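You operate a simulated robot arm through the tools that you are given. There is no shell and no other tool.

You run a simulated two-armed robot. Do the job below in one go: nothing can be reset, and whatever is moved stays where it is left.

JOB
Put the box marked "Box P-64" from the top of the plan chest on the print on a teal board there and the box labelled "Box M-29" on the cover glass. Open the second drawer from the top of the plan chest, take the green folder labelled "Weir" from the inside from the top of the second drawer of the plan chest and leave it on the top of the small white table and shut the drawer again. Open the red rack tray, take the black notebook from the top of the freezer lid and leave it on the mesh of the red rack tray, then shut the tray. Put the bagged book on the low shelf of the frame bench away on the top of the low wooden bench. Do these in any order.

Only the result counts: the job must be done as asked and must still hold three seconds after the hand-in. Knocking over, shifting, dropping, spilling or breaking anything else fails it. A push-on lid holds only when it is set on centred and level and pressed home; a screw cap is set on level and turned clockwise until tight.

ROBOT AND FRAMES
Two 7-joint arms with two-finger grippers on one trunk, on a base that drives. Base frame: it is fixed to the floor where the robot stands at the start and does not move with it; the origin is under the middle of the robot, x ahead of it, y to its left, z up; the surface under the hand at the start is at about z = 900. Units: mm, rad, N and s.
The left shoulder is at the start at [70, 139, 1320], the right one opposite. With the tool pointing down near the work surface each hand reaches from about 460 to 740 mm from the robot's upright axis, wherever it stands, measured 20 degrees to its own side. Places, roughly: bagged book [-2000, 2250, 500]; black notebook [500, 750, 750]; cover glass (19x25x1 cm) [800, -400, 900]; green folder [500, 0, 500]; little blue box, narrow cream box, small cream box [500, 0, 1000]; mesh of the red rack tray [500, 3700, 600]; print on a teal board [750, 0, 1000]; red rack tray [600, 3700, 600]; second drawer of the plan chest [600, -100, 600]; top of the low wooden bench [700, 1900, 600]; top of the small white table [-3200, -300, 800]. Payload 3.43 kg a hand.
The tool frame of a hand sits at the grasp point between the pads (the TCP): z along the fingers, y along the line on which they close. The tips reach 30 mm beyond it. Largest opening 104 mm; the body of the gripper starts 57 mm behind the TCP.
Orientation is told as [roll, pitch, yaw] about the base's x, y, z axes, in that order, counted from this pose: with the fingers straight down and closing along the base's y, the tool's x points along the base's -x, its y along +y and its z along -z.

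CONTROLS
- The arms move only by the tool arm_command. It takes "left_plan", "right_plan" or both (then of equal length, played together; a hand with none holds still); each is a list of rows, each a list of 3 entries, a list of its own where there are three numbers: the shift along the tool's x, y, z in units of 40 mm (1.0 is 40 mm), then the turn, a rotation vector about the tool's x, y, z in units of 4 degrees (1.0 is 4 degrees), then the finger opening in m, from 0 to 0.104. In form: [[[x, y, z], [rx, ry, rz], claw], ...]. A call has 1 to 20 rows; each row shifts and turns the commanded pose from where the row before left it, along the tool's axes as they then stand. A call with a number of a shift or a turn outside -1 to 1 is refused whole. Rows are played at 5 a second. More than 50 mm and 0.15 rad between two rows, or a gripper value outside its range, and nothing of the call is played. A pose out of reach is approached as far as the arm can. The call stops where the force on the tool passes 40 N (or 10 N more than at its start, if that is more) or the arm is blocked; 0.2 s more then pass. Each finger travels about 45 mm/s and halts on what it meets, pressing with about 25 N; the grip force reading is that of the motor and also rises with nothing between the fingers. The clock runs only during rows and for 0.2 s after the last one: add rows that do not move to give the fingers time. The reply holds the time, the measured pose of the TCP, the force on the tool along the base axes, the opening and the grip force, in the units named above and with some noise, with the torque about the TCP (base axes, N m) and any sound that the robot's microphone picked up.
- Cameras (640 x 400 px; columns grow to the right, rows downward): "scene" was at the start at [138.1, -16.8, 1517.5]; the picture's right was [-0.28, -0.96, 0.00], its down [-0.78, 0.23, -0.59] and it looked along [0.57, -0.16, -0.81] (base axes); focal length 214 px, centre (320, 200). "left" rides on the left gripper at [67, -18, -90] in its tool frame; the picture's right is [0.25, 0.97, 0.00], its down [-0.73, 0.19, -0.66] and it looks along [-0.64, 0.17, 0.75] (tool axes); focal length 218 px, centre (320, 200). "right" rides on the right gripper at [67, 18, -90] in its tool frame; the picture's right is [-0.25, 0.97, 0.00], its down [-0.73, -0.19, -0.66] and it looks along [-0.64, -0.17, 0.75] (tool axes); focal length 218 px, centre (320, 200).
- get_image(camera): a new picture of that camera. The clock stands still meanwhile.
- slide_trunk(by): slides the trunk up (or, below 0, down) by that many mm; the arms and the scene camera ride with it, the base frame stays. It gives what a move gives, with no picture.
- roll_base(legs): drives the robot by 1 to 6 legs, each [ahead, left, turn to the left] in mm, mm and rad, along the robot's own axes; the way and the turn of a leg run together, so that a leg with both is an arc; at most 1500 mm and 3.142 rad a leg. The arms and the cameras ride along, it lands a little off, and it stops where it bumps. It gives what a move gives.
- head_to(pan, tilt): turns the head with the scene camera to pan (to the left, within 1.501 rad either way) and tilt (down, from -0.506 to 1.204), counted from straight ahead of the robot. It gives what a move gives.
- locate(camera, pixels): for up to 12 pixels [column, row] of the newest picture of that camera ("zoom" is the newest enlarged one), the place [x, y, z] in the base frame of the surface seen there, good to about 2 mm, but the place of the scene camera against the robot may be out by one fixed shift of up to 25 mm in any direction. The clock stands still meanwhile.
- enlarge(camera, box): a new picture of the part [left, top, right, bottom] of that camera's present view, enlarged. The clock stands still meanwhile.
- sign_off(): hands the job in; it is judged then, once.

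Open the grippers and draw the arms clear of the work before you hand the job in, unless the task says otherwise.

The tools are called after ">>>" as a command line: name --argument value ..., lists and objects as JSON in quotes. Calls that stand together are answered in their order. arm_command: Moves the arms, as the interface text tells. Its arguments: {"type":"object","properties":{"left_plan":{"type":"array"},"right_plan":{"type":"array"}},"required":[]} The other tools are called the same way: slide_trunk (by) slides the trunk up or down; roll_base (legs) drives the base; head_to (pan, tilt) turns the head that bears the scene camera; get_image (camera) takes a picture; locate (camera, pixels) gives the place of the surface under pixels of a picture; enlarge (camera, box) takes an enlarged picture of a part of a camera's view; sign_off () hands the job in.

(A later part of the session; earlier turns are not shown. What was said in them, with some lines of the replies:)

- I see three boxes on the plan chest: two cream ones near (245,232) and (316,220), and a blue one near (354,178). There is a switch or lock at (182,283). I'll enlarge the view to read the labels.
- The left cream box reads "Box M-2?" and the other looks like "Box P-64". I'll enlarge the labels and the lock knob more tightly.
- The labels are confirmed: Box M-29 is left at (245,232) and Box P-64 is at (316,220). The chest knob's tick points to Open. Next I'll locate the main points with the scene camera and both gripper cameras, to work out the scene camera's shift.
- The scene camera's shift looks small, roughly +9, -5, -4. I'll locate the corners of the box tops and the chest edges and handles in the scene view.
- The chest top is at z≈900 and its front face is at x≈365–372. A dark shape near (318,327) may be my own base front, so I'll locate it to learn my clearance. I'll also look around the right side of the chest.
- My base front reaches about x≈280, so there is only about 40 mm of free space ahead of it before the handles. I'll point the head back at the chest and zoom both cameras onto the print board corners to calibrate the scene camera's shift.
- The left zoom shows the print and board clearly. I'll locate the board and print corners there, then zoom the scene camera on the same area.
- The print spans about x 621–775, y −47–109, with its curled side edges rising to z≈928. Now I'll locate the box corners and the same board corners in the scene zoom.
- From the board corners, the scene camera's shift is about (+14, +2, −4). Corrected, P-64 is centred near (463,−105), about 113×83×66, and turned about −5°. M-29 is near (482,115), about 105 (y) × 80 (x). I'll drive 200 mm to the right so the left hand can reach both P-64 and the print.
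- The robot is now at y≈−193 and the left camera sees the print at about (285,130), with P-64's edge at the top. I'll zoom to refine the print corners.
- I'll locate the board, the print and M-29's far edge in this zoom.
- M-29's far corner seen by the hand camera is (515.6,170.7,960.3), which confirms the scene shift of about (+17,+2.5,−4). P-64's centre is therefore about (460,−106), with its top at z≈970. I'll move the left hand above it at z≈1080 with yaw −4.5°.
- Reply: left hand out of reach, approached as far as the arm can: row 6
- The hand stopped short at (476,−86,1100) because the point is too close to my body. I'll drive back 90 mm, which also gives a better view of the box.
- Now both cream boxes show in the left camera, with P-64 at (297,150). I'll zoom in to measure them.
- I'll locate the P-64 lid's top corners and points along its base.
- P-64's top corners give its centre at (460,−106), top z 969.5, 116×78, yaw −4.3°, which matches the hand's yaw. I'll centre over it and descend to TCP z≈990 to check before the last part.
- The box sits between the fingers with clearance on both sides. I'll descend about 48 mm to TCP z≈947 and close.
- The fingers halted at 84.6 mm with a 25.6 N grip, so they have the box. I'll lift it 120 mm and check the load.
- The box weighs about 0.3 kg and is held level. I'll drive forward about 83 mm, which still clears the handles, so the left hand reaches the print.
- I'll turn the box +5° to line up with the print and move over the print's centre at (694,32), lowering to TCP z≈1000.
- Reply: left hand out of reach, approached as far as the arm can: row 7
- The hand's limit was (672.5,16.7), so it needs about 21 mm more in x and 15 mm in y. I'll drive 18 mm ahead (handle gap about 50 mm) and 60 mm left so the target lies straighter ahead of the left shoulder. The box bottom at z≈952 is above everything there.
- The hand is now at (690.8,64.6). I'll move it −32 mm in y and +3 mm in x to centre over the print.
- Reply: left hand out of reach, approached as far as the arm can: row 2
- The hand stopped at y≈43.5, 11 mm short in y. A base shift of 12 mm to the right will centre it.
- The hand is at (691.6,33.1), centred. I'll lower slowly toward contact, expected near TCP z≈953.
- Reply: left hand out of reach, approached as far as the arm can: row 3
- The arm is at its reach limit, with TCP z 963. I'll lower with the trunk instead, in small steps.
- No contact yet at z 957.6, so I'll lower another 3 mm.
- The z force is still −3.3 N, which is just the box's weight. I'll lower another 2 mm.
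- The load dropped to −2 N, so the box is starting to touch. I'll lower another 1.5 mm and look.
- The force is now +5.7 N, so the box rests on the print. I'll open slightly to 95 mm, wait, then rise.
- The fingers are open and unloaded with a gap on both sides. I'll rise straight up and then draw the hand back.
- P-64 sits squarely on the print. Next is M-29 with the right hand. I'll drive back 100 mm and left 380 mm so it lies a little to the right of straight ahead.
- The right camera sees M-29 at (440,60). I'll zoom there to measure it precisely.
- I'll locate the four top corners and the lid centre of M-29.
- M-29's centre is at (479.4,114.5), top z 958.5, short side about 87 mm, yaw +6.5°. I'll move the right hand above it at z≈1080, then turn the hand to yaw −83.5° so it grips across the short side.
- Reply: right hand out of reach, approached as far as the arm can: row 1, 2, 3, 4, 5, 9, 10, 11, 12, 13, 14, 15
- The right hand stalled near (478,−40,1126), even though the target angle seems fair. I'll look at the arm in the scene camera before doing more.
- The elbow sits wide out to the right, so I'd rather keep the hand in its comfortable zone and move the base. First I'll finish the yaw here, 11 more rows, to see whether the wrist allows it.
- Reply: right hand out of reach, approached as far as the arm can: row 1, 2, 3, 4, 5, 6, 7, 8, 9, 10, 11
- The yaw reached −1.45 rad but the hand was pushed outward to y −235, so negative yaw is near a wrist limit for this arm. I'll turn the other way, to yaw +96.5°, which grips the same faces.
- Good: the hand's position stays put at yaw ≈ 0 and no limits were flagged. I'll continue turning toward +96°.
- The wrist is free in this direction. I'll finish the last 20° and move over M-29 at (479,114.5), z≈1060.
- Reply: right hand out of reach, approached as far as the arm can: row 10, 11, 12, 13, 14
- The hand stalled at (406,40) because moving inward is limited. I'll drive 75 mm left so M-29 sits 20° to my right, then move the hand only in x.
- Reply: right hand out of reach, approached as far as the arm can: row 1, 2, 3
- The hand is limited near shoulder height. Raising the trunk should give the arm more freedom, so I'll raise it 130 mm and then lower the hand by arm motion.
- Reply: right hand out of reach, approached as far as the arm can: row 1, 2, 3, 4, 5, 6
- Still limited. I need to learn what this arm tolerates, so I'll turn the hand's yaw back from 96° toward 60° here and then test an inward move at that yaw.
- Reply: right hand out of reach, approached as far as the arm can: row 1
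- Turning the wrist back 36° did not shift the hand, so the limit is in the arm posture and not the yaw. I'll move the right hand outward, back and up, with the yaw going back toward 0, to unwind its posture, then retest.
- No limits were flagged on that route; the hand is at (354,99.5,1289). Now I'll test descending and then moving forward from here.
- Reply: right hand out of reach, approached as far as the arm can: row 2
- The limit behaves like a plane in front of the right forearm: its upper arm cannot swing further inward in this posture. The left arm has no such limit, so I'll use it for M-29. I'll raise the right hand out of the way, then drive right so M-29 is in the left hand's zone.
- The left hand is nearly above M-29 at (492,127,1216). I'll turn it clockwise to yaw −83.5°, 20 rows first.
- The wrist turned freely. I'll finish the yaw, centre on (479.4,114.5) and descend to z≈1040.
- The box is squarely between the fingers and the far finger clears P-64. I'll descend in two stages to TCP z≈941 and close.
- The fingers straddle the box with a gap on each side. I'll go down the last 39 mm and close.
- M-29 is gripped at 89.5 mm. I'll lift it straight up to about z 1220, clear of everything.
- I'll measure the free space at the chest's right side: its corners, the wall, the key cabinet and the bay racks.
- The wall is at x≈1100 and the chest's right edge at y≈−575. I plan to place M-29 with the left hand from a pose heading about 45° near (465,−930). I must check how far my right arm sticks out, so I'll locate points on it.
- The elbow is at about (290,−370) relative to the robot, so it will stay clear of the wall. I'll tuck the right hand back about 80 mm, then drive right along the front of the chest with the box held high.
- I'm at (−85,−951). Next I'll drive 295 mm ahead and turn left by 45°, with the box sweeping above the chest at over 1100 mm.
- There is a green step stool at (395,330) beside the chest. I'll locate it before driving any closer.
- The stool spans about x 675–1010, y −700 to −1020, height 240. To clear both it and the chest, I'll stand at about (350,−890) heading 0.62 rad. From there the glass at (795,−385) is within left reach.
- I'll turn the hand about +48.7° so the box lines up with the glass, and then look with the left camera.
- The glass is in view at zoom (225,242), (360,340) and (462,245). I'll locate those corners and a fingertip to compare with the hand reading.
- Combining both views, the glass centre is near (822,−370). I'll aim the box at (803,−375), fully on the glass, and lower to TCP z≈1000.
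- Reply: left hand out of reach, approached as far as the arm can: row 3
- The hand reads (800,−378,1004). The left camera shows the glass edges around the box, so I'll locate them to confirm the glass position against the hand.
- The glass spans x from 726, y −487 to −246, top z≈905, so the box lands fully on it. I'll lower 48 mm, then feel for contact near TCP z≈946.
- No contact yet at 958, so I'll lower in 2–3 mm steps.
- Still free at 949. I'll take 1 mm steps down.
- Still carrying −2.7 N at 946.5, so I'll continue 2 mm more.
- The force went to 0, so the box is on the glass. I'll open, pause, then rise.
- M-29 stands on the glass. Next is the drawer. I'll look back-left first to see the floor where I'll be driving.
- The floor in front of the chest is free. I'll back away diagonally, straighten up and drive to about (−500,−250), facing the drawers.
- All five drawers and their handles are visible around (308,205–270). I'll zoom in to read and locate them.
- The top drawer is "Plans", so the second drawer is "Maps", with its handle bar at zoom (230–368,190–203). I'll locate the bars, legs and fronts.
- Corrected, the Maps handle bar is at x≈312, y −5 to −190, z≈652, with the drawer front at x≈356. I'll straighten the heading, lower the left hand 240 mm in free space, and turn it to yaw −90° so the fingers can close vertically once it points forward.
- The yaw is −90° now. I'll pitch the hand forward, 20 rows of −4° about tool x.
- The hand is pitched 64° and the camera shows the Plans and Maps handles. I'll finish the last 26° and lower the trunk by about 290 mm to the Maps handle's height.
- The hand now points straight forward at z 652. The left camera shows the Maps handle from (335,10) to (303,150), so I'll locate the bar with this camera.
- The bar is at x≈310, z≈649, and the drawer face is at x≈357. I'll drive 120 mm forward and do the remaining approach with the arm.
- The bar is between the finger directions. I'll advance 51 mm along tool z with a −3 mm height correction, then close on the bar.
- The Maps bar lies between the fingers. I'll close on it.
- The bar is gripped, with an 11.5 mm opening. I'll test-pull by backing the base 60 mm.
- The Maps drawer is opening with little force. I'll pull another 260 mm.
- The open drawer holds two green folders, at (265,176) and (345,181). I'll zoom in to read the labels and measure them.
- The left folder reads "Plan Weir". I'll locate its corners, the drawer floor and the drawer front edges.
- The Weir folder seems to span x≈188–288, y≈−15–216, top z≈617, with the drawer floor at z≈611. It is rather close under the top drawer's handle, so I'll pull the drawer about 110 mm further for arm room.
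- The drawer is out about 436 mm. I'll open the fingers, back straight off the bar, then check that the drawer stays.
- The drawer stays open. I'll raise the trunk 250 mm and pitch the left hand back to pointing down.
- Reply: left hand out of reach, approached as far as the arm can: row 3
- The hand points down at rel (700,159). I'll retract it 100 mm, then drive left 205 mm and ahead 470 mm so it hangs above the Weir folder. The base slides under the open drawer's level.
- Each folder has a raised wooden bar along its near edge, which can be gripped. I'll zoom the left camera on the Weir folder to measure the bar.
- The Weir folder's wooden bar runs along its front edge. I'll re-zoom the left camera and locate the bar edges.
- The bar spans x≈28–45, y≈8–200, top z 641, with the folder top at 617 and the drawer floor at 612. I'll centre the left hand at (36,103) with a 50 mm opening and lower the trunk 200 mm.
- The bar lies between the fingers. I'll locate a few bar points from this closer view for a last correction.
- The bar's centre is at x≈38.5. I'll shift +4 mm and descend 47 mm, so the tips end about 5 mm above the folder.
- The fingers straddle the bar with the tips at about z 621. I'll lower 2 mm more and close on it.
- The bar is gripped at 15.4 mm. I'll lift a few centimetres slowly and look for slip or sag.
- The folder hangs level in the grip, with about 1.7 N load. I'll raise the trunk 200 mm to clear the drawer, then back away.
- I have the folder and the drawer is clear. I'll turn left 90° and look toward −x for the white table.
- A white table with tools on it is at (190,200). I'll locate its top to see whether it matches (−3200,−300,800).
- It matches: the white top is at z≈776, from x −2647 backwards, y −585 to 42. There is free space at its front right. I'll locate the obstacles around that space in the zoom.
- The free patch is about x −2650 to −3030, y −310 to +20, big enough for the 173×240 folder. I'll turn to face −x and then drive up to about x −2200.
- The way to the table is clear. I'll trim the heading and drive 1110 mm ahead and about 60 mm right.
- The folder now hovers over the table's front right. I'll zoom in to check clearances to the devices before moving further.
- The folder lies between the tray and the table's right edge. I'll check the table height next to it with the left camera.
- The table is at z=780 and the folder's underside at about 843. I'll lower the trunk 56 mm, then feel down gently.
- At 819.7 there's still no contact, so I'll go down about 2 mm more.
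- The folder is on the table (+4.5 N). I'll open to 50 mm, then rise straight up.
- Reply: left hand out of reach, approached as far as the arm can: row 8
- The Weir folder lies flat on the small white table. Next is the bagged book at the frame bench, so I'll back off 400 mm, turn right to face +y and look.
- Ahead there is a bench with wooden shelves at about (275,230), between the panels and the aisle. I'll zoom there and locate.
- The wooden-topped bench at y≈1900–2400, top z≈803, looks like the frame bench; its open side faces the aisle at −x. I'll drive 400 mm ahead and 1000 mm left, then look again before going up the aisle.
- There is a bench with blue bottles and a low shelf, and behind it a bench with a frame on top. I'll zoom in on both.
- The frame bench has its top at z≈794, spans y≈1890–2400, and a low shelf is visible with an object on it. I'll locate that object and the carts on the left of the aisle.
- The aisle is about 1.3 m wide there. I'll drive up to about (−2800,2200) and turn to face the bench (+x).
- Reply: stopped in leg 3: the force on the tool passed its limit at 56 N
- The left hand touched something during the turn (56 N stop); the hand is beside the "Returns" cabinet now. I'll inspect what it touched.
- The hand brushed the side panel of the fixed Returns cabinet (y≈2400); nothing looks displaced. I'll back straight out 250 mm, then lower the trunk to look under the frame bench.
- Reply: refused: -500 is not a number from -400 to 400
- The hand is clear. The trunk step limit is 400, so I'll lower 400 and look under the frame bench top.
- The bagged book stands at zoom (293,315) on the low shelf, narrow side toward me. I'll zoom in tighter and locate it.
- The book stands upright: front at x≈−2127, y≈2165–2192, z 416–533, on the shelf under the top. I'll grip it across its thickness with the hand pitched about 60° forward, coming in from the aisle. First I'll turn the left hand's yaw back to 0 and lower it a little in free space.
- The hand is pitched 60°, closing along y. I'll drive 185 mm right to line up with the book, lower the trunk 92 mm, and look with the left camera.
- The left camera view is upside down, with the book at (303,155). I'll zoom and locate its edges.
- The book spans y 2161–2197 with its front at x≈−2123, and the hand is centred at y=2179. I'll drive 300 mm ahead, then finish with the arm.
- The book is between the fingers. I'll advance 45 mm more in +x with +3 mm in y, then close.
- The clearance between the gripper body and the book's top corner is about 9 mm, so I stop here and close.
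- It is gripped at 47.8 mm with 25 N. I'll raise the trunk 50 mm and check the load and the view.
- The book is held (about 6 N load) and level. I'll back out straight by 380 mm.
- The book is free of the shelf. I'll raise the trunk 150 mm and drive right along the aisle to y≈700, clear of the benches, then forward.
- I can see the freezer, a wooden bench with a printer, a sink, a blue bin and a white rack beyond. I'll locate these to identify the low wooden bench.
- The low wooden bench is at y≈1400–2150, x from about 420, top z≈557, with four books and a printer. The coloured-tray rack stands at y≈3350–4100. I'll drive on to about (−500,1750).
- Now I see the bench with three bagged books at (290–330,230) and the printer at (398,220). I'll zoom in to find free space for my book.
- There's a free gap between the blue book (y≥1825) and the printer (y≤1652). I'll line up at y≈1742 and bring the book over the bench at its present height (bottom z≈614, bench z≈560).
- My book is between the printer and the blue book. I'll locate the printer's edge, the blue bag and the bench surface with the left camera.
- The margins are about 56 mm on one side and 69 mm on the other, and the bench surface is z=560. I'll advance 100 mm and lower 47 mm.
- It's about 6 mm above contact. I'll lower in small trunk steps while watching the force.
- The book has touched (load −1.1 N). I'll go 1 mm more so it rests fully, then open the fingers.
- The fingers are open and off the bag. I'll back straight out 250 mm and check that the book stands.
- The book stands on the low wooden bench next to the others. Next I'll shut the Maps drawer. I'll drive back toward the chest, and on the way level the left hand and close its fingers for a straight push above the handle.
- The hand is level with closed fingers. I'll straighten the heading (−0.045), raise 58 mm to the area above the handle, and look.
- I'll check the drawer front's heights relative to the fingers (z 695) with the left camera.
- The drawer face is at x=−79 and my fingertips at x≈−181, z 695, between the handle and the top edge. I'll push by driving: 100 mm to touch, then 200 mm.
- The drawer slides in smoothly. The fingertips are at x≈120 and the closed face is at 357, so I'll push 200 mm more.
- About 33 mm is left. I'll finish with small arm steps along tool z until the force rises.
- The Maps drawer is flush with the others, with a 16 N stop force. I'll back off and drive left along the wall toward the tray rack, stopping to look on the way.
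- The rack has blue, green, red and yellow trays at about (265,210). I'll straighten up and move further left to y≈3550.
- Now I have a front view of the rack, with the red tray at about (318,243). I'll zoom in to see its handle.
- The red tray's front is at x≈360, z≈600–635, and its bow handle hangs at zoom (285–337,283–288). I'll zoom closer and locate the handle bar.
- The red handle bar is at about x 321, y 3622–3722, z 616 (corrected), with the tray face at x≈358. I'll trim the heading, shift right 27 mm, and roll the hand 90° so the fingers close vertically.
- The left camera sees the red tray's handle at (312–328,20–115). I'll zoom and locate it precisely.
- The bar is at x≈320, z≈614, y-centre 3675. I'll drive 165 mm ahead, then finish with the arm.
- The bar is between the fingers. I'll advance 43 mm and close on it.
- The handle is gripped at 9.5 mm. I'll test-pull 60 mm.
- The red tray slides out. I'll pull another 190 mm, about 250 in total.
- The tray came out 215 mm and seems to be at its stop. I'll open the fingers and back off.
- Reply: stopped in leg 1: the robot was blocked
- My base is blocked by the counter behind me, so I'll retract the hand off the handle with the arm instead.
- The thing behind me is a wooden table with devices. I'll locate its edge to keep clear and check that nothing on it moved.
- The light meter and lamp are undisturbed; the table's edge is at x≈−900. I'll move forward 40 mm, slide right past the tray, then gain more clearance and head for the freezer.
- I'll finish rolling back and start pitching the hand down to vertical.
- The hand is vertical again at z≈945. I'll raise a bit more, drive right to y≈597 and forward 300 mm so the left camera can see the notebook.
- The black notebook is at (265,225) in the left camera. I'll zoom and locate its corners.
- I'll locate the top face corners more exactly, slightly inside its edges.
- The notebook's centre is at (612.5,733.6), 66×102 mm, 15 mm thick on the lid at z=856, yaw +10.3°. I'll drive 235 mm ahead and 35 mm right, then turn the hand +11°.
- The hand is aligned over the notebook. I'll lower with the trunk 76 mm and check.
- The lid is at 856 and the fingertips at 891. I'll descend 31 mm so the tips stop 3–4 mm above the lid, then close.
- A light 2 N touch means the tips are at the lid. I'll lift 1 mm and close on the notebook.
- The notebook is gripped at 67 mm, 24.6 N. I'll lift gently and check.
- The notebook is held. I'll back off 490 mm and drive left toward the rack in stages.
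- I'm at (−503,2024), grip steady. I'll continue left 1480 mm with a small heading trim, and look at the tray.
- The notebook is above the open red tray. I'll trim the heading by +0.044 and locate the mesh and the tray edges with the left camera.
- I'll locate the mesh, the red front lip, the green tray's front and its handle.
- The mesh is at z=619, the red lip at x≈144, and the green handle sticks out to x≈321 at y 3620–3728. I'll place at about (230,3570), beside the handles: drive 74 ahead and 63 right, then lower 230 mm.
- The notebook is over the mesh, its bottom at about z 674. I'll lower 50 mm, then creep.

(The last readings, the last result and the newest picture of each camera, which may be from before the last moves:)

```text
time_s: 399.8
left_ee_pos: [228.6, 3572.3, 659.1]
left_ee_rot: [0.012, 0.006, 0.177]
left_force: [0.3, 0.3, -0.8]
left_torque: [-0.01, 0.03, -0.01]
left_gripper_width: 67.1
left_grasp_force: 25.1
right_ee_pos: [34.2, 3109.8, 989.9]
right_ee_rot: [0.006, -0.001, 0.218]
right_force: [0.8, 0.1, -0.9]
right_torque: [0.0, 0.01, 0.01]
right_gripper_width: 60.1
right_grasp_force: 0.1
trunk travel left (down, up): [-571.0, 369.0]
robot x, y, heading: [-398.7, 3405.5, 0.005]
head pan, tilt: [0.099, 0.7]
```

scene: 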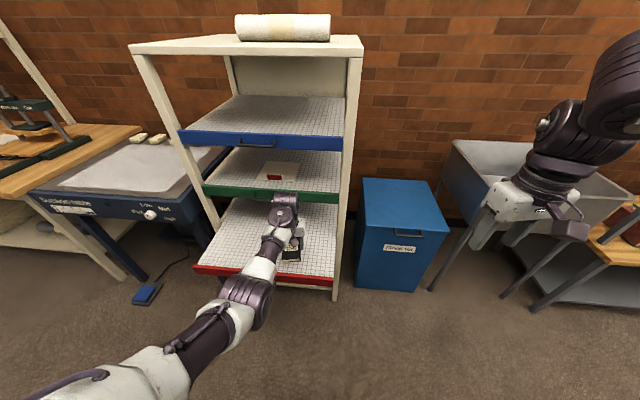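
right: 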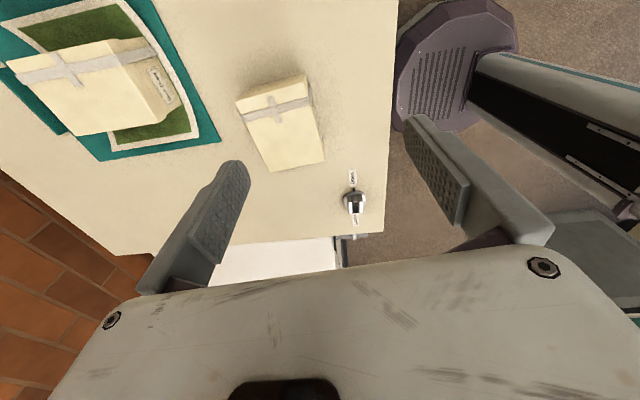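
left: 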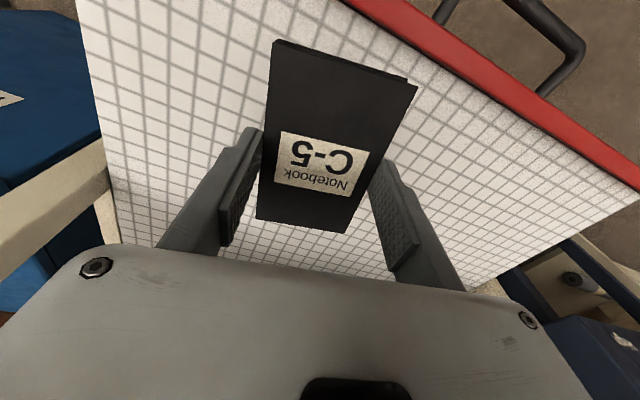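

I'm at 659 with no contact yet. I'll creep 2 mm and then 1 mm more.

>>> slide_trunk --by -2

>>> slide_trunk --by -1.2

```text
time_s: 400.3
left_ee_pos: [228.8, 3572.5, 658.3]
left_ee_rot: [0.012, 0.005, 0.176]
left_force: [0.6, 0.7, 4.6]
left_torque: [-0.21, 0.22, -0.02]
left_gripper_width: 67.4
left_grasp_force: 25.0
right_ee_pos: [35.4, 3109.7, 987.7]
right_ee_rot: [0.004, -0.001, 0.218]
right_force: [0.0, 0.3, 0.9]
right_torque: [-0.02, -0.01, 0.04]
right_gripper_width: 59.8
right_grasp_force: 0.0
trunk travel left (down, up): [-569.0, 371.0]
robot x, y, heading: [-399.0, 3401.8, 0.005]
head pan, tilt: [0.099, 0.7]
```

```text
time_s: 400.8
left_ee_pos: [227.9, 3572.0, 657.7]
left_ee_rot: [0.012, 0.004, 0.176]
left_force: [0.1, 1.4, 12.8]
left_torque: [-0.48, 0.44, 0.01]
left_gripper_width: 67.5
left_grasp_force: 24.7
right_ee_pos: [33.2, 3109.2, 985.1]
right_ee_rot: [0.006, -0.003, 0.22]
right_force: [0.4, 0.1, 0.6]
right_torque: [-0.02, 0.01, -0.03]
right_gripper_width: 59.9
right_grasp_force: 0.0
trunk travel left (down, up): [-568.0, 372.0]
robot x, y, heading: [-395.4, 3404.1, 0.005]
head pan, tilt: [0.099, 0.7]
```

The notebook is resting on the mesh (12.8 N). I'll relieve 1 mm, open, and rise.

>>> slide_trunk --by 1

>>> arm_command --left_plan '[[[0, 0, 0], [0, 0, 0], 0.075], [[0, 0, 0], [0, 0, 0], 0.085], [[0, 0, 0], [0, 0, 0], 0.09], [[0, 0, 0], [0, 0, 0], 0.09], [[0, 0, -0.2], [0, 0, 0], 0.09], [[0, 0, -0.5], [0, 0, 0], 0.09], [[0, 0, -0.5], [0, 0, 0], 0.09]]'

>>> get_image --camera "left"

```text
time_s: 401.3
left_ee_pos: [228.3, 3573.0, 657.6]
left_ee_rot: [0.011, 0.005, 0.177]
left_force: [0.6, 1.4, 9.6]
left_torque: [-0.32, -0.2, 0.02]
left_gripper_width: 67.2
left_grasp_force: 25.7
right_ee_pos: [32.5, 3109.0, 986.4]
right_ee_rot: [0.005, -0.002, 0.217]
right_force: [0.1, 0.0, -0.6]
right_torque: [-0.03, -0.03, -0.02]
right_gripper_width: 60.0
right_grasp_force: 0.1
trunk travel left (down, up): [-569.0, 371.0]
robot x, y, heading: [-395.2, 3403.8, 0.004]
head pan, tilt: [0.099, 0.7]
```

```text
time_s: 402.9
left_ee_pos: [228.7, 3569.9, 703.0]
left_ee_rot: [0.012, 0.006, 0.177]
left_force: [-0.4, -0.4, -0.1]
left_torque: [0.02, 0.04, -0.01]
left_gripper_width: 90.0
left_grasp_force: 0.2
right_ee_pos: [34.0, 3108.0, 986.9]
right_ee_rot: [0.007, -0.002, 0.217]
right_force: [0.0, 0.2, 0.5]
right_torque: [0.02, -0.04, -0.02]
right_gripper_width: 59.7
right_grasp_force: 0.1
trunk travel left (down, up): [-569.0, 371.0]
robot x, y, heading: [-393.1, 3406.3, 0.006]
head pan, tilt: [0.099, 0.7]
```

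```text
taken
```

left: 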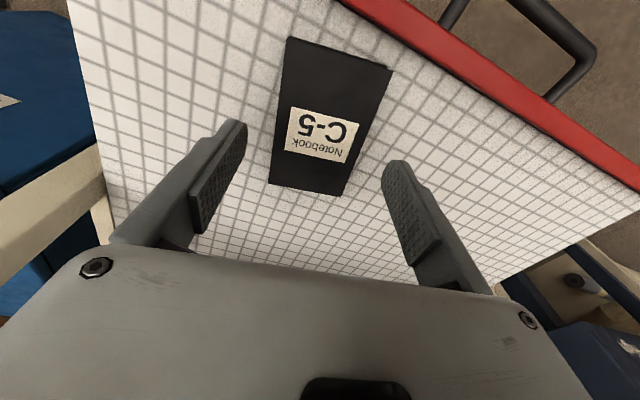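

The notebook lies on the mesh. I'll raise 120 mm, back off 150 mm, and level the hand to push the tray shut by its handle bar.

>>> slide_trunk --by 120

>>> roll_base --legs '[[-150, 0, 0]]'

>>> arm_command --left_plan '[[[0, 0, 0], [0, 0, 1], 0.06], [[0, 0, 0], [0, 0, 1], 0.06], [[0, 0, 0], [0, 0, 0.5], 0.06], [[0, 0, 0], [0, -1, 0], 0.06], [[0, 0, 0], [0, -1, 0], 0.06], [[0, 0, 0], [0, -1, 0], 0.06], [[0, 0, 0], [0, -1, 0], 0.06], [[0, 0, 0], [0, -1, 0], 0.06], [[0, 0, 0], [0, -1, 0], 0.06], [[0, 0, 0], [0, -1, 0], 0.06], [[0, 0, 0], [0, -1, 0], 0.06], [[0, 0, 0], [0, -1, 0], 0.06], [[0, 0, 0], [0, -1, 0], 0.06], [[0, 0, 0], [0, -1, 0], 0.06], [[0, 0, 0], [0, -1, 0], 0.06], [[0, 0, 0], [0, -1, 0], 0.06], [[0, 0, 0], [0, -1, 0], 0.06], [[0, 0, 0], [0, -1, 0], 0.06], [[0, 0, 0], [0, -1, 0], 0.06], [[0, 0, 0], [0, -1, 0], 0.06]]'

>>> get_image --camera "scene"

```text
time_s: 404.4
left_ee_pos: [228.9, 3570.4, 823.6]
left_ee_rot: [0.012, 0.007, 0.176]
left_force: [-0.2, 0.6, 0.2]
left_torque: [-0.02, -0.01, 0.01]
left_gripper_width: 89.7
left_grasp_force: 0.0
right_ee_pos: [34.8, 3108.9, 1106.6]
right_ee_rot: [0.006, -0.002, 0.217]
right_force: [0.1, -0.5, -0.3]
right_torque: [-0.01, 0.0, 0.04]
right_gripper_width: 60.0
right_grasp_force: 0.1
trunk travel left (down, up): [-689.0, 251.0]
robot x, y, heading: [-397.4, 3405.2, 0.001]
head pan, tilt: [0.099, 0.7]
```

```text
time_s: 405.8
left_ee_pos: [76.1, 3574.5, 821.6]
left_ee_rot: [0.013, 0.009, 0.183]
left_force: [0.3, 0.3, 0.1]
left_torque: [0.02, -0.01, 0.02]
left_gripper_width: 89.8
left_grasp_force: 0.0
right_ee_pos: [-115.1, 3109.9, 1106.1]
right_ee_rot: [0.006, 0.001, 0.224]
right_force: [0.5, 0.4, 0.7]
right_torque: [-0.02, 0.04, 0.0]
right_gripper_width: 60.0
right_grasp_force: 0.0
trunk travel left (down, up): [-689.0, 251.0]
robot x, y, heading: [-550.6, 3405.3, 0.01]
head pan, tilt: [0.099, 0.7]
```

```text
time_s: 410.0
left_ee_pos: [74.4, 3573.6, 823.2]
left_ee_rot: [0.03, -1.179, -0.02]
left_force: [-0.4, -0.9, 0.0]
left_torque: [-0.02, 0.02, 0.03]
left_gripper_width: 60.1
left_grasp_force: 0.1
right_ee_pos: [-116.2, 3109.5, 1105.8]
right_ee_rot: [0.007, -0.001, 0.222]
right_force: [-0.7, 0.1, 0.5]
right_torque: [-0.01, -0.01, 0.02]
right_gripper_width: 59.8
right_grasp_force: 0.0
trunk travel left (down, up): [-689.0, 251.0]
robot x, y, heading: [-550.2, 3402.3, 0.011]
head pan, tilt: [0.099, 0.7]
```

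```text
taken
```

scene: 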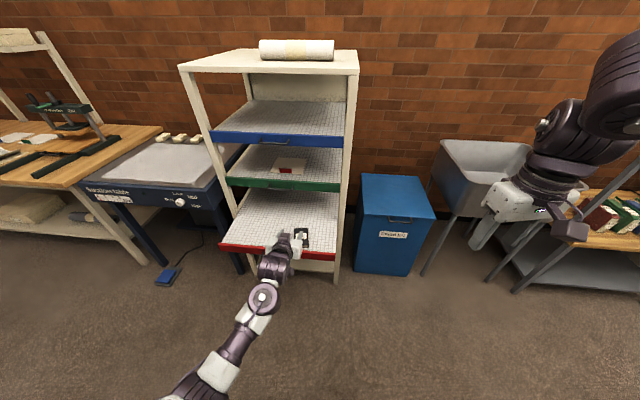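

I'll finish levelling the hand, retract it 48 mm, drive left 102 mm to the handle's centre, and lower to the handle's height.

>>> arm_command --left_plan '[[[0, 0, 0], [0, -1, 0], 0.06], [[0, 0, 0], [0, -1, 0], 0.06], [[0, 0, 0], [0, -1, 0], 0.06], [[0, 0, 0], [0, -1, 0], 0.06], [[0, 0, 0], [0, -1, 0], 0.06], [[0, 0, 0], [0, -0.6, 0], 0.06], [[0, 0, -0.6], [0, 0, 0], 0.06], [[0, 0, -0.6], [0, 0, 0], 0.06], [[0, 0, 0], [0, 0, 0], 0.06]]'

>>> roll_base --legs '[[0, 102, -0.01]]'

>>> slide_trunk --by -208

>>> get_image --camera "left"

>>> get_image --camera "scene"

```text
time_s: 412.0
left_ee_pos: [27.3, 3572.4, 823.3]
left_ee_rot: [1.359, -1.56, -1.35]
left_force: [0.4, 0.2, -0.2]
left_torque: [0.03, 0.01, -0.03]
left_gripper_width: 59.9
left_grasp_force: 0.1
right_ee_pos: [-115.7, 3111.1, 1106.8]
right_ee_rot: [0.004, -0.002, 0.223]
right_force: [0.5, 1.2, 0.2]
right_torque: [0.0, -0.04, -0.01]
right_gripper_width: 59.7
right_grasp_force: 0.0
trunk travel left (down, up): [-689.0, 251.0]
robot x, y, heading: [-550.8, 3400.7, 0.014]
head pan, tilt: [0.099, 0.7]
```

```text
time_s: 413.2
left_ee_pos: [28.0, 3668.7, 823.7]
left_ee_rot: [1.374, -1.558, -1.379]
left_force: [-0.1, 0.7, 0.4]
left_torque: [0.01, 0.0, -0.03]
left_gripper_width: 60.1
left_grasp_force: 0.0
right_ee_pos: [-119.7, 3209.2, 1105.8]
right_ee_rot: [0.006, -0.001, 0.211]
right_force: [-0.2, 1.0, 0.4]
right_torque: [0.04, 0.01, 0.04]
right_gripper_width: 59.9
right_grasp_force: 0.1
trunk travel left (down, up): [-689.0, 251.0]
robot x, y, heading: [-546.5, 3508.7, 0.001]
head pan, tilt: [0.099, 0.7]
```

```text
time_s: 415.4
left_ee_pos: [30.3, 3667.4, 615.9]
left_ee_rot: [1.385, -1.561, -1.391]
left_force: [0.1, 0.6, 0.3]
left_torque: [-0.02, 0.04, -0.01]
left_gripper_width: 59.9
left_grasp_force: 0.1
right_ee_pos: [-121.0, 3210.5, 898.7]
right_ee_rot: [0.005, -0.001, 0.211]
right_force: [0.8, -0.5, -0.8]
right_torque: [0.02, 0.01, 0.0]
right_gripper_width: 60.0
right_grasp_force: 0.0
trunk travel left (down, up): [-481.0, 459.0]
robot x, y, heading: [-548.8, 3506.8, -0.002]
head pan, tilt: [0.099, 0.7]
```

```text
taken
```

left: 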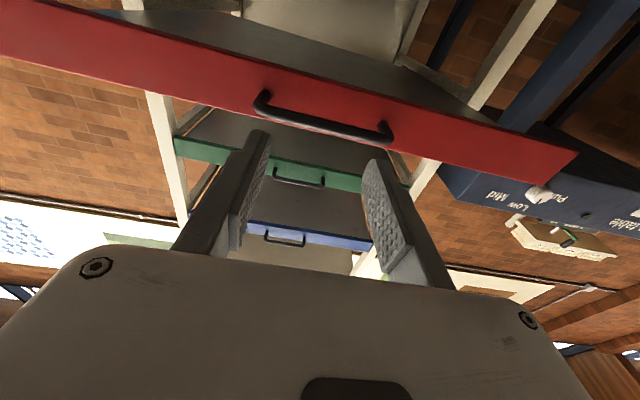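

```text
taken
```

scene: 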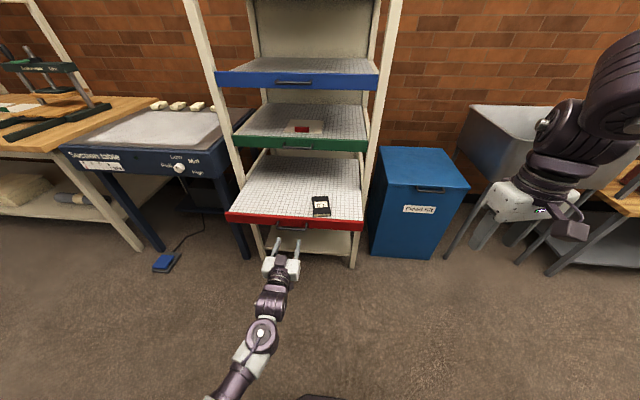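

The handle is right ahead of the open fingers. I'll check the bar's height with the left camera.

>>> locate --camera "left" --pixels '[[325, 124], [275, 110], [370, 133], [200, 70], [450, 110]]'

```text
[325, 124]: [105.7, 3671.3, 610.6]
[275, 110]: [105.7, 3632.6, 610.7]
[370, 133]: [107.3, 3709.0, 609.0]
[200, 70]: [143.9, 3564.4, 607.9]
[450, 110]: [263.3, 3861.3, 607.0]
```

The bar is at z≈612 and my fingertips at z≈616. I'll lower 3 mm and push by driving 120 mm, then check the notebook stays put.

>>> arm_command --left_plan '[[[0.08, 0, 0], [0, 0, 0], 0.06], [[0, 0, 0], [0, 0, 0], 0.06]]'

>>> roll_base --legs '[[120, 0, 0]]'

>>> get_image --camera "scene"

>>> get_image --camera "left"

```text
time_s: 416.0
left_ee_pos: [28.8, 3669.6, 613.5]
left_ee_rot: [1.373, -1.559, -1.378]
left_force: [-0.4, 0.1, -0.9]
left_torque: [0.0, 0.0, -0.02]
left_gripper_width: 60.0
left_grasp_force: 0.0
right_ee_pos: [-119.7, 3208.2, 897.8]
right_ee_rot: [0.006, -0.001, 0.21]
right_force: [-0.3, 0.2, 0.3]
right_torque: [0.02, 0.01, 0.0]
right_gripper_width: 59.8
right_grasp_force: 0.1
trunk travel left (down, up): [-481.0, 459.0]
robot x, y, heading: [-549.4, 3510.1, -0.006]
head pan, tilt: [0.099, 0.7]
```

```text
time_s: 417.3
left_ee_pos: [152.4, 3669.5, 610.8]
left_ee_rot: [1.255, -1.558, -1.258]
left_force: [0.9, 0.3, -0.6]
left_torque: [0.0, -0.01, 0.0]
left_gripper_width: 59.9
left_grasp_force: 0.0
right_ee_pos: [4.5, 3208.7, 897.9]
right_ee_rot: [0.006, 0.001, 0.215]
right_force: [0.1, -0.6, 0.7]
right_torque: [0.0, 0.03, 0.03]
right_gripper_width: 60.0
right_grasp_force: 0.1
trunk travel left (down, up): [-481.0, 459.0]
robot x, y, heading: [-425.2, 3505.7, -0.002]
head pan, tilt: [0.099, 0.7]
```

```text
taken
```

scene: 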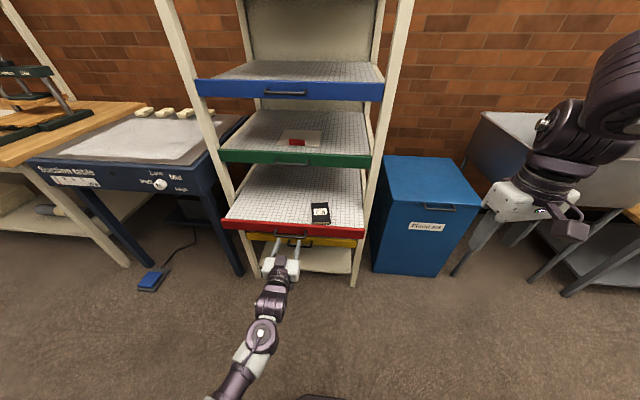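

```text
taken
```

left: 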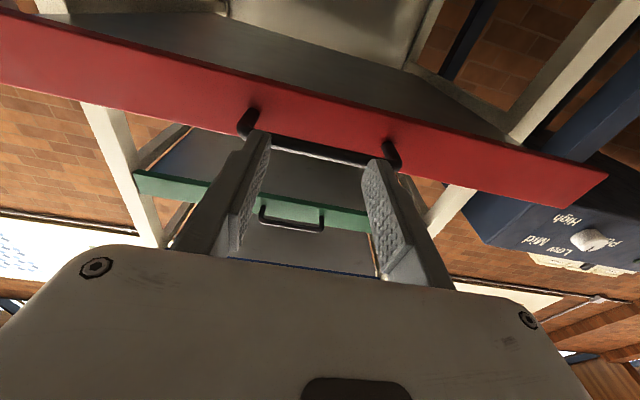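

The tray is sliding in and the notebook rides along. I'll push 100 mm more.

>>> roll_base --legs '[[100, 0, 0]]'

>>> get_image --camera "scene"

```text
time_s: 418.4
left_ee_pos: [251.3, 3669.2, 611.5]
left_ee_rot: [1.243, -1.56, -1.247]
left_force: [0.3, 0.5, -0.2]
left_torque: [0.01, -0.02, 0.02]
left_gripper_width: 59.9
left_grasp_force: 0.1
right_ee_pos: [104.1, 3210.3, 898.1]
right_ee_rot: [0.003, 0.001, 0.212]
right_force: [1.0, 0.7, -0.3]
right_torque: [0.0, 0.05, 0.0]
right_gripper_width: 60.2
right_grasp_force: 0.1
trunk travel left (down, up): [-481.0, 459.0]
robot x, y, heading: [-327.7, 3507.0, 0.001]
head pan, tilt: [0.099, 0.7]
```

```text
taken
```

scene: 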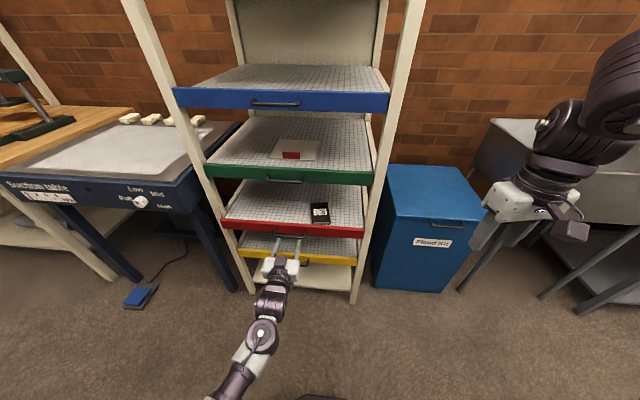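

About 34 mm remain. I'll finish with small arm steps until resistance.

>>> arm_command --left_plan '[[[0, 0, 0.2], [0, 0, 0], 0.06], [[0, 0, 0.2], [0, 0, 0], 0.06], [[0, 0, 0.2], [0, 0, 0], 0.06], [[0, 0, 0.15], [0, 0, 0], 0.06], [[0, 0, 0.1], [0, 0, 0], 0.06], [[0, 0, 0.1], [0, 0, 0], 0.06]]'

>>> enlarge --camera "scene" --box '[170, 150, 410, 310]'

```text
time_s: 419.8
left_ee_pos: [287.9, 3671.3, 612.7]
left_ee_rot: [1.397, -1.561, -1.399]
left_force: [-20.8, 2.3, 0.3]
left_torque: [0.0, -0.11, 0.58]
left_gripper_width: 57.7
left_grasp_force: 0.0
right_ee_pos: [101.2, 3210.0, 899.5]
right_ee_rot: [0.006, -0.004, 0.214]
right_force: [-0.6, -0.1, 0.4]
right_torque: [-0.03, -0.02, 0.01]
right_gripper_width: 60.1
right_grasp_force: 0.1
trunk travel left (down, up): [-481.0, 459.0]
robot x, y, heading: [-330.6, 3506.4, 0.001]
head pan, tilt: [0.099, 0.7]
```

```text
2.50 times, centred on (290, 230) of scene
```

zoom: 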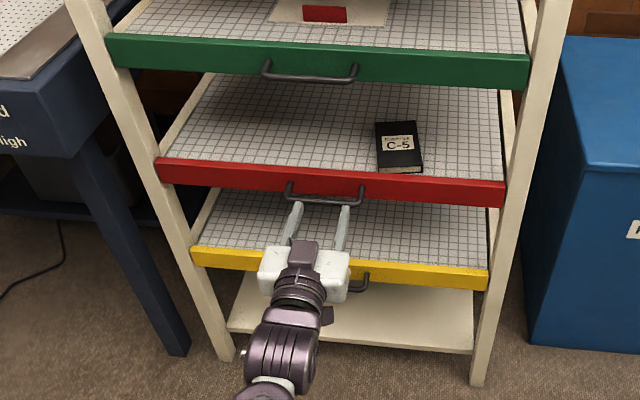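

There's a 20.8 N stop force, so the tray seems home. I'll compare the red front's x with the green and yellow fronts.

>>> locate --camera "zoom" --pixels '[[220, 175], [440, 190], [220, 55], [440, 70], [220, 258], [420, 272], [330, 198], [300, 77]]'

```text
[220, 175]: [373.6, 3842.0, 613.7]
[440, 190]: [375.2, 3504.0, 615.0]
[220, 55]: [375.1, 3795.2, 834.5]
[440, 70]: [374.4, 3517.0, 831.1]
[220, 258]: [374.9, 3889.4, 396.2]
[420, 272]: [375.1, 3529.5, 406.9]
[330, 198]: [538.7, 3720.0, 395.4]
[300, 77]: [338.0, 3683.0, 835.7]
```

All three fronts are at x≈374–375, so the red tray is shut with the notebook on its mesh. I'll retract the hand, open both grippers, and back away.

>>> arm_command --left_plan '[[[0, 0, -0.5], [0, 0, 0], 0.06], [[0, 0, -0.75], [0, 0, 0], 0.06], [[0, 0, -0.75], [0, 0, 0], 0.08], [[0, 0, -0.75], [0, 0, 0], 0.1], [[0, 0, 0], [0, 0, 0], 0.1]]' --right_plan '[[[0, 0, 0], [0, 0, 0], 0.07], [[0, 0, 0], [0, 0, 0], 0.08], [[0, 0, 0], [0, 0, 0], 0.09], [[0, 0, 0], [0, 0, 0], 0.1], [[0, 0, 0], [0, 0, 0], 0.1]]'

>>> roll_base --legs '[[-180, 0, 0]]'

>>> get_image --camera "scene"

```text
time_s: 421.0
left_ee_pos: [179.2, 3671.6, 610.8]
left_ee_rot: [1.315, -1.56, -1.32]
left_force: [-0.3, -0.7, 0.4]
left_torque: [-0.01, 0.01, -0.08]
left_gripper_width: 99.9
left_grasp_force: 0.0
right_ee_pos: [103.3, 3209.0, 897.8]
right_ee_rot: [0.005, -0.001, 0.212]
right_force: [-0.2, -0.5, -0.4]
right_torque: [0.01, 0.0, -0.01]
right_gripper_width: 100.1
right_grasp_force: 0.2
trunk travel left (down, up): [-481.0, 459.0]
robot x, y, heading: [-327.7, 3506.0, 0.003]
head pan, tilt: [0.099, 0.7]
```

```text
time_s: 422.5
left_ee_pos: [0.2, 3669.8, 611.1]
left_ee_rot: [1.431, -1.56, -1.435]
left_force: [0.3, 0.2, -0.4]
left_torque: [-0.01, 0.0, -0.01]
left_gripper_width: 100.0
left_grasp_force: 0.1
right_ee_pos: [-78.0, 3209.6, 899.0]
right_ee_rot: [0.005, -0.001, 0.21]
right_force: [0.3, 0.3, 0.9]
right_torque: [0.0, -0.05, 0.01]
right_gripper_width: 99.8
right_grasp_force: 0.0
trunk travel left (down, up): [-481.0, 459.0]
robot x, y, heading: [-504.6, 3504.9, -0.001]
head pan, tilt: [0.099, 0.7]
```

```text
taken
```

scene: 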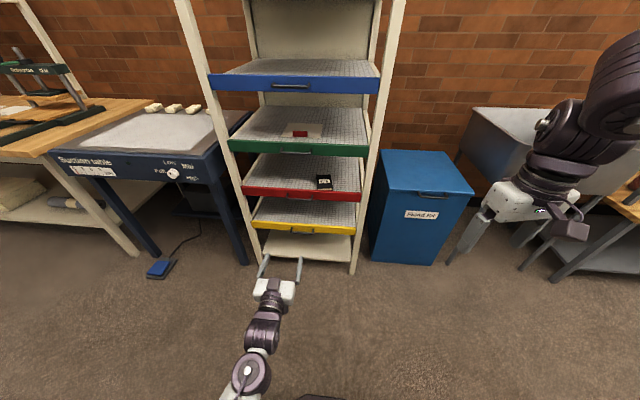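

The tray is closed with the notebook on its mesh. For a final check of the chest I'll drive right along the aisle and look at the drawers and boxes.

>>> roll_base --legs '[[0, -1450, 0], [0, -1250, 0]]'

>>> slide_trunk --by 300

>>> head_to --pan -0.7 --tilt 0.6

>>> get_image --camera "scene"

```text
time_s: 435.6
left_ee_pos: [105.9, 1037.1, 611.2]
left_ee_rot: [1.353, -1.559, -1.27]
left_force: [-0.2, -0.4, 0.6]
left_torque: [0.04, 0.01, -0.03]
left_gripper_width: 100.1
left_grasp_force: 0.0
right_ee_pos: [68.6, 568.7, 898.3]
right_ee_rot: [0.006, -0.002, 0.301]
right_force: [0.2, -0.4, 0.5]
right_torque: [0.05, -0.01, 0.0]
right_gripper_width: 100.1
right_grasp_force: 0.1
trunk travel left (down, up): [-481.0, 459.0]
robot x, y, heading: [-384.1, 825.8, 0.088]
head pan, tilt: [0.099, 0.7]
```

```text
time_s: 438.6
left_ee_pos: [105.2, 1036.6, 911.0]
left_ee_rot: [1.339, -1.561, -1.258]
left_force: [0.0, 0.3, 0.0]
left_torque: [0.0, 0.01, -0.01]
left_gripper_width: 99.8
left_grasp_force: 0.1
right_ee_pos: [67.6, 569.7, 1198.8]
right_ee_rot: [0.006, -0.003, 0.3]
right_force: [-0.7, 0.5, -0.6]
right_torque: [0.0, -0.01, 0.0]
right_gripper_width: 100.1
right_grasp_force: 0.2
trunk travel left (down, up): [-781.0, 159.0]
robot x, y, heading: [-385.9, 827.6, 0.085]
head pan, tilt: [0.099, 0.7]
```

```text
time_s: 439.7
left_ee_pos: [104.1, 1036.8, 910.5]
left_ee_rot: [1.342, -1.56, -1.261]
left_force: [0.0, -0.2, 1.8]
left_torque: [-0.01, 0.0, 0.02]
left_gripper_width: 99.8
left_grasp_force: 0.1
right_ee_pos: [68.0, 569.3, 1198.0]
right_ee_rot: [0.005, -0.001, 0.301]
right_force: [-0.4, 0.1, 0.3]
right_torque: [0.0, -0.01, 0.03]
right_gripper_width: 100.2
right_grasp_force: 0.1
trunk travel left (down, up): [-781.0, 159.0]
robot x, y, heading: [-388.4, 824.6, 0.084]
head pan, tilt: [-0.7, 0.6]
```

```text
taken
```

scene: 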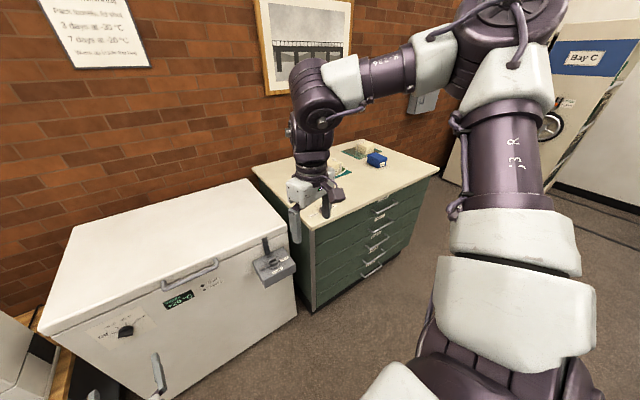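

All drawers look flush from here but the arm blocks the view. I'll back up and move in front of the chest for a clear final look.

>>> roll_base --legs '[[-270, 0, -0.085], [0, -780, 0]]'

>>> head_to --pan -0.05 --tilt 0.6

>>> get_image --camera "scene"

>>> enlarge --camera "scene" --box '[200, 120, 460, 290]'

```text
time_s: 445.2
left_ee_pos: [-145.3, 214.1, 910.3]
left_ee_rot: [1.341, -1.56, -1.372]
left_force: [1.2, 0.3, 0.2]
left_torque: [0.02, 0.05, 0.04]
left_gripper_width: 99.8
left_grasp_force: 0.2
right_ee_pos: [-235.7, -244.8, 1198.7]
right_ee_rot: [0.005, -0.001, 0.183]
right_force: [0.0, 0.1, -0.5]
right_torque: [0.02, 0.02, 0.01]
right_gripper_width: 100.1
right_grasp_force: 0.1
trunk travel left (down, up): [-781.0, 159.0]
robot x, y, heading: [-656.6, 60.8, -0.032]
head pan, tilt: [-0.7, 0.6]
```

```text
time_s: 446.3
left_ee_pos: [-145.7, 215.3, 912.2]
left_ee_rot: [1.343, -1.56, -1.376]
left_force: [-0.3, -0.3, -0.1]
left_torque: [0.01, 0.04, 0.04]
left_gripper_width: 100.1
left_grasp_force: 0.0
right_ee_pos: [-235.2, -244.5, 1198.4]
right_ee_rot: [0.006, -0.002, 0.185]
right_force: [-0.2, -1.0, -0.2]
right_torque: [0.02, 0.02, 0.0]
right_gripper_width: 99.8
right_grasp_force: 0.1
trunk travel left (down, up): [-781.0, 159.0]
robot x, y, heading: [-657.4, 64.1, -0.033]
head pan, tilt: [-0.051, 0.6]
```

```text
taken
```

scene: 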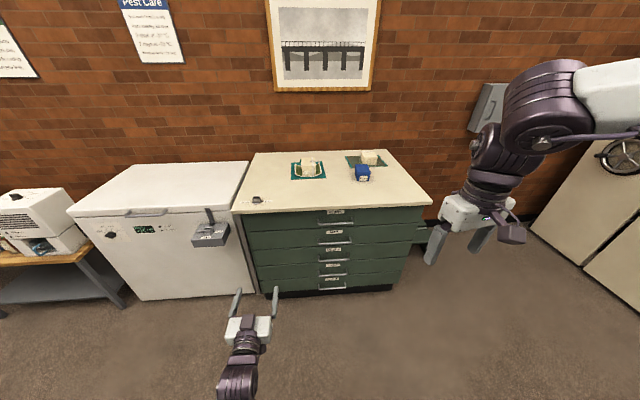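

```text
2.35 times, centred on (330, 205) of scene
```

zoom: 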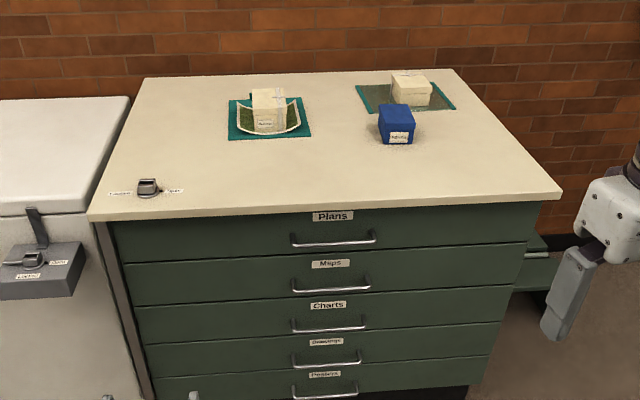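

The boxes are in place and the drawers look flush. I'll compare the drawer fronts' x values to be sure Maps is fully shut.

>>> locate --camera "zoom" --pixels '[[200, 240], [450, 230], [200, 280], [450, 270], [200, 325], [450, 310], [335, 240], [330, 287], [330, 327]]'

```text
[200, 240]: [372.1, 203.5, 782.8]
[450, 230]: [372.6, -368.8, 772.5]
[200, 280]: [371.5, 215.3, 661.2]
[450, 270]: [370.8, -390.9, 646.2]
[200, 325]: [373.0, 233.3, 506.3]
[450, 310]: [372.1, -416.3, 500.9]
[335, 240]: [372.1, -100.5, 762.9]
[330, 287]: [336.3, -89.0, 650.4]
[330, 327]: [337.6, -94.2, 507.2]
```

All the drawer fronts are at x≈371–373, so Maps is shut. P-64 is on the print, M-29 is on the glass, and the folder, book and notebook are where they should be. The grippers are open and the arms are clear, so I hand in.

>>> sign_off

```text
The job is handed in.
```

I finished all four parts of the job and handed it in. I haven't been told how it was judged.

- **Boxes:** Box P-64 is centred on the print and Box M-29 is fully on the cover glass.
- **Drawer and folder:** The second drawer from the top is "Maps". I took the "Weir" folder from it, left it flat on the front right of the small white table, and shut the drawer. Its front now lines up with the drawers above and below it.
- **Tray and notebook:** The black notebook is on the mesh of the red rack tray. The tray is shut, and its front lines up with the green and yellow trays.
- **Bagged book:** It stands upright on the low wooden bench, between the blue bagged book and the printer.

I made contact with other things twice:

- **Returns cabinet:** The left hand hit it during a turn near the frame bench, and the move stopped at 56 N. I saw nothing moved there.
- **Table behind the rack aisle:** While I was backing off the red tray, the base was stopped by what I took to be the wooden table with the light meter and lamp. The devices I could see on it were in place.

I rechecked the chest, boxes and red tray at the end. I last looked at the folder and the bagged book right after setting them down.
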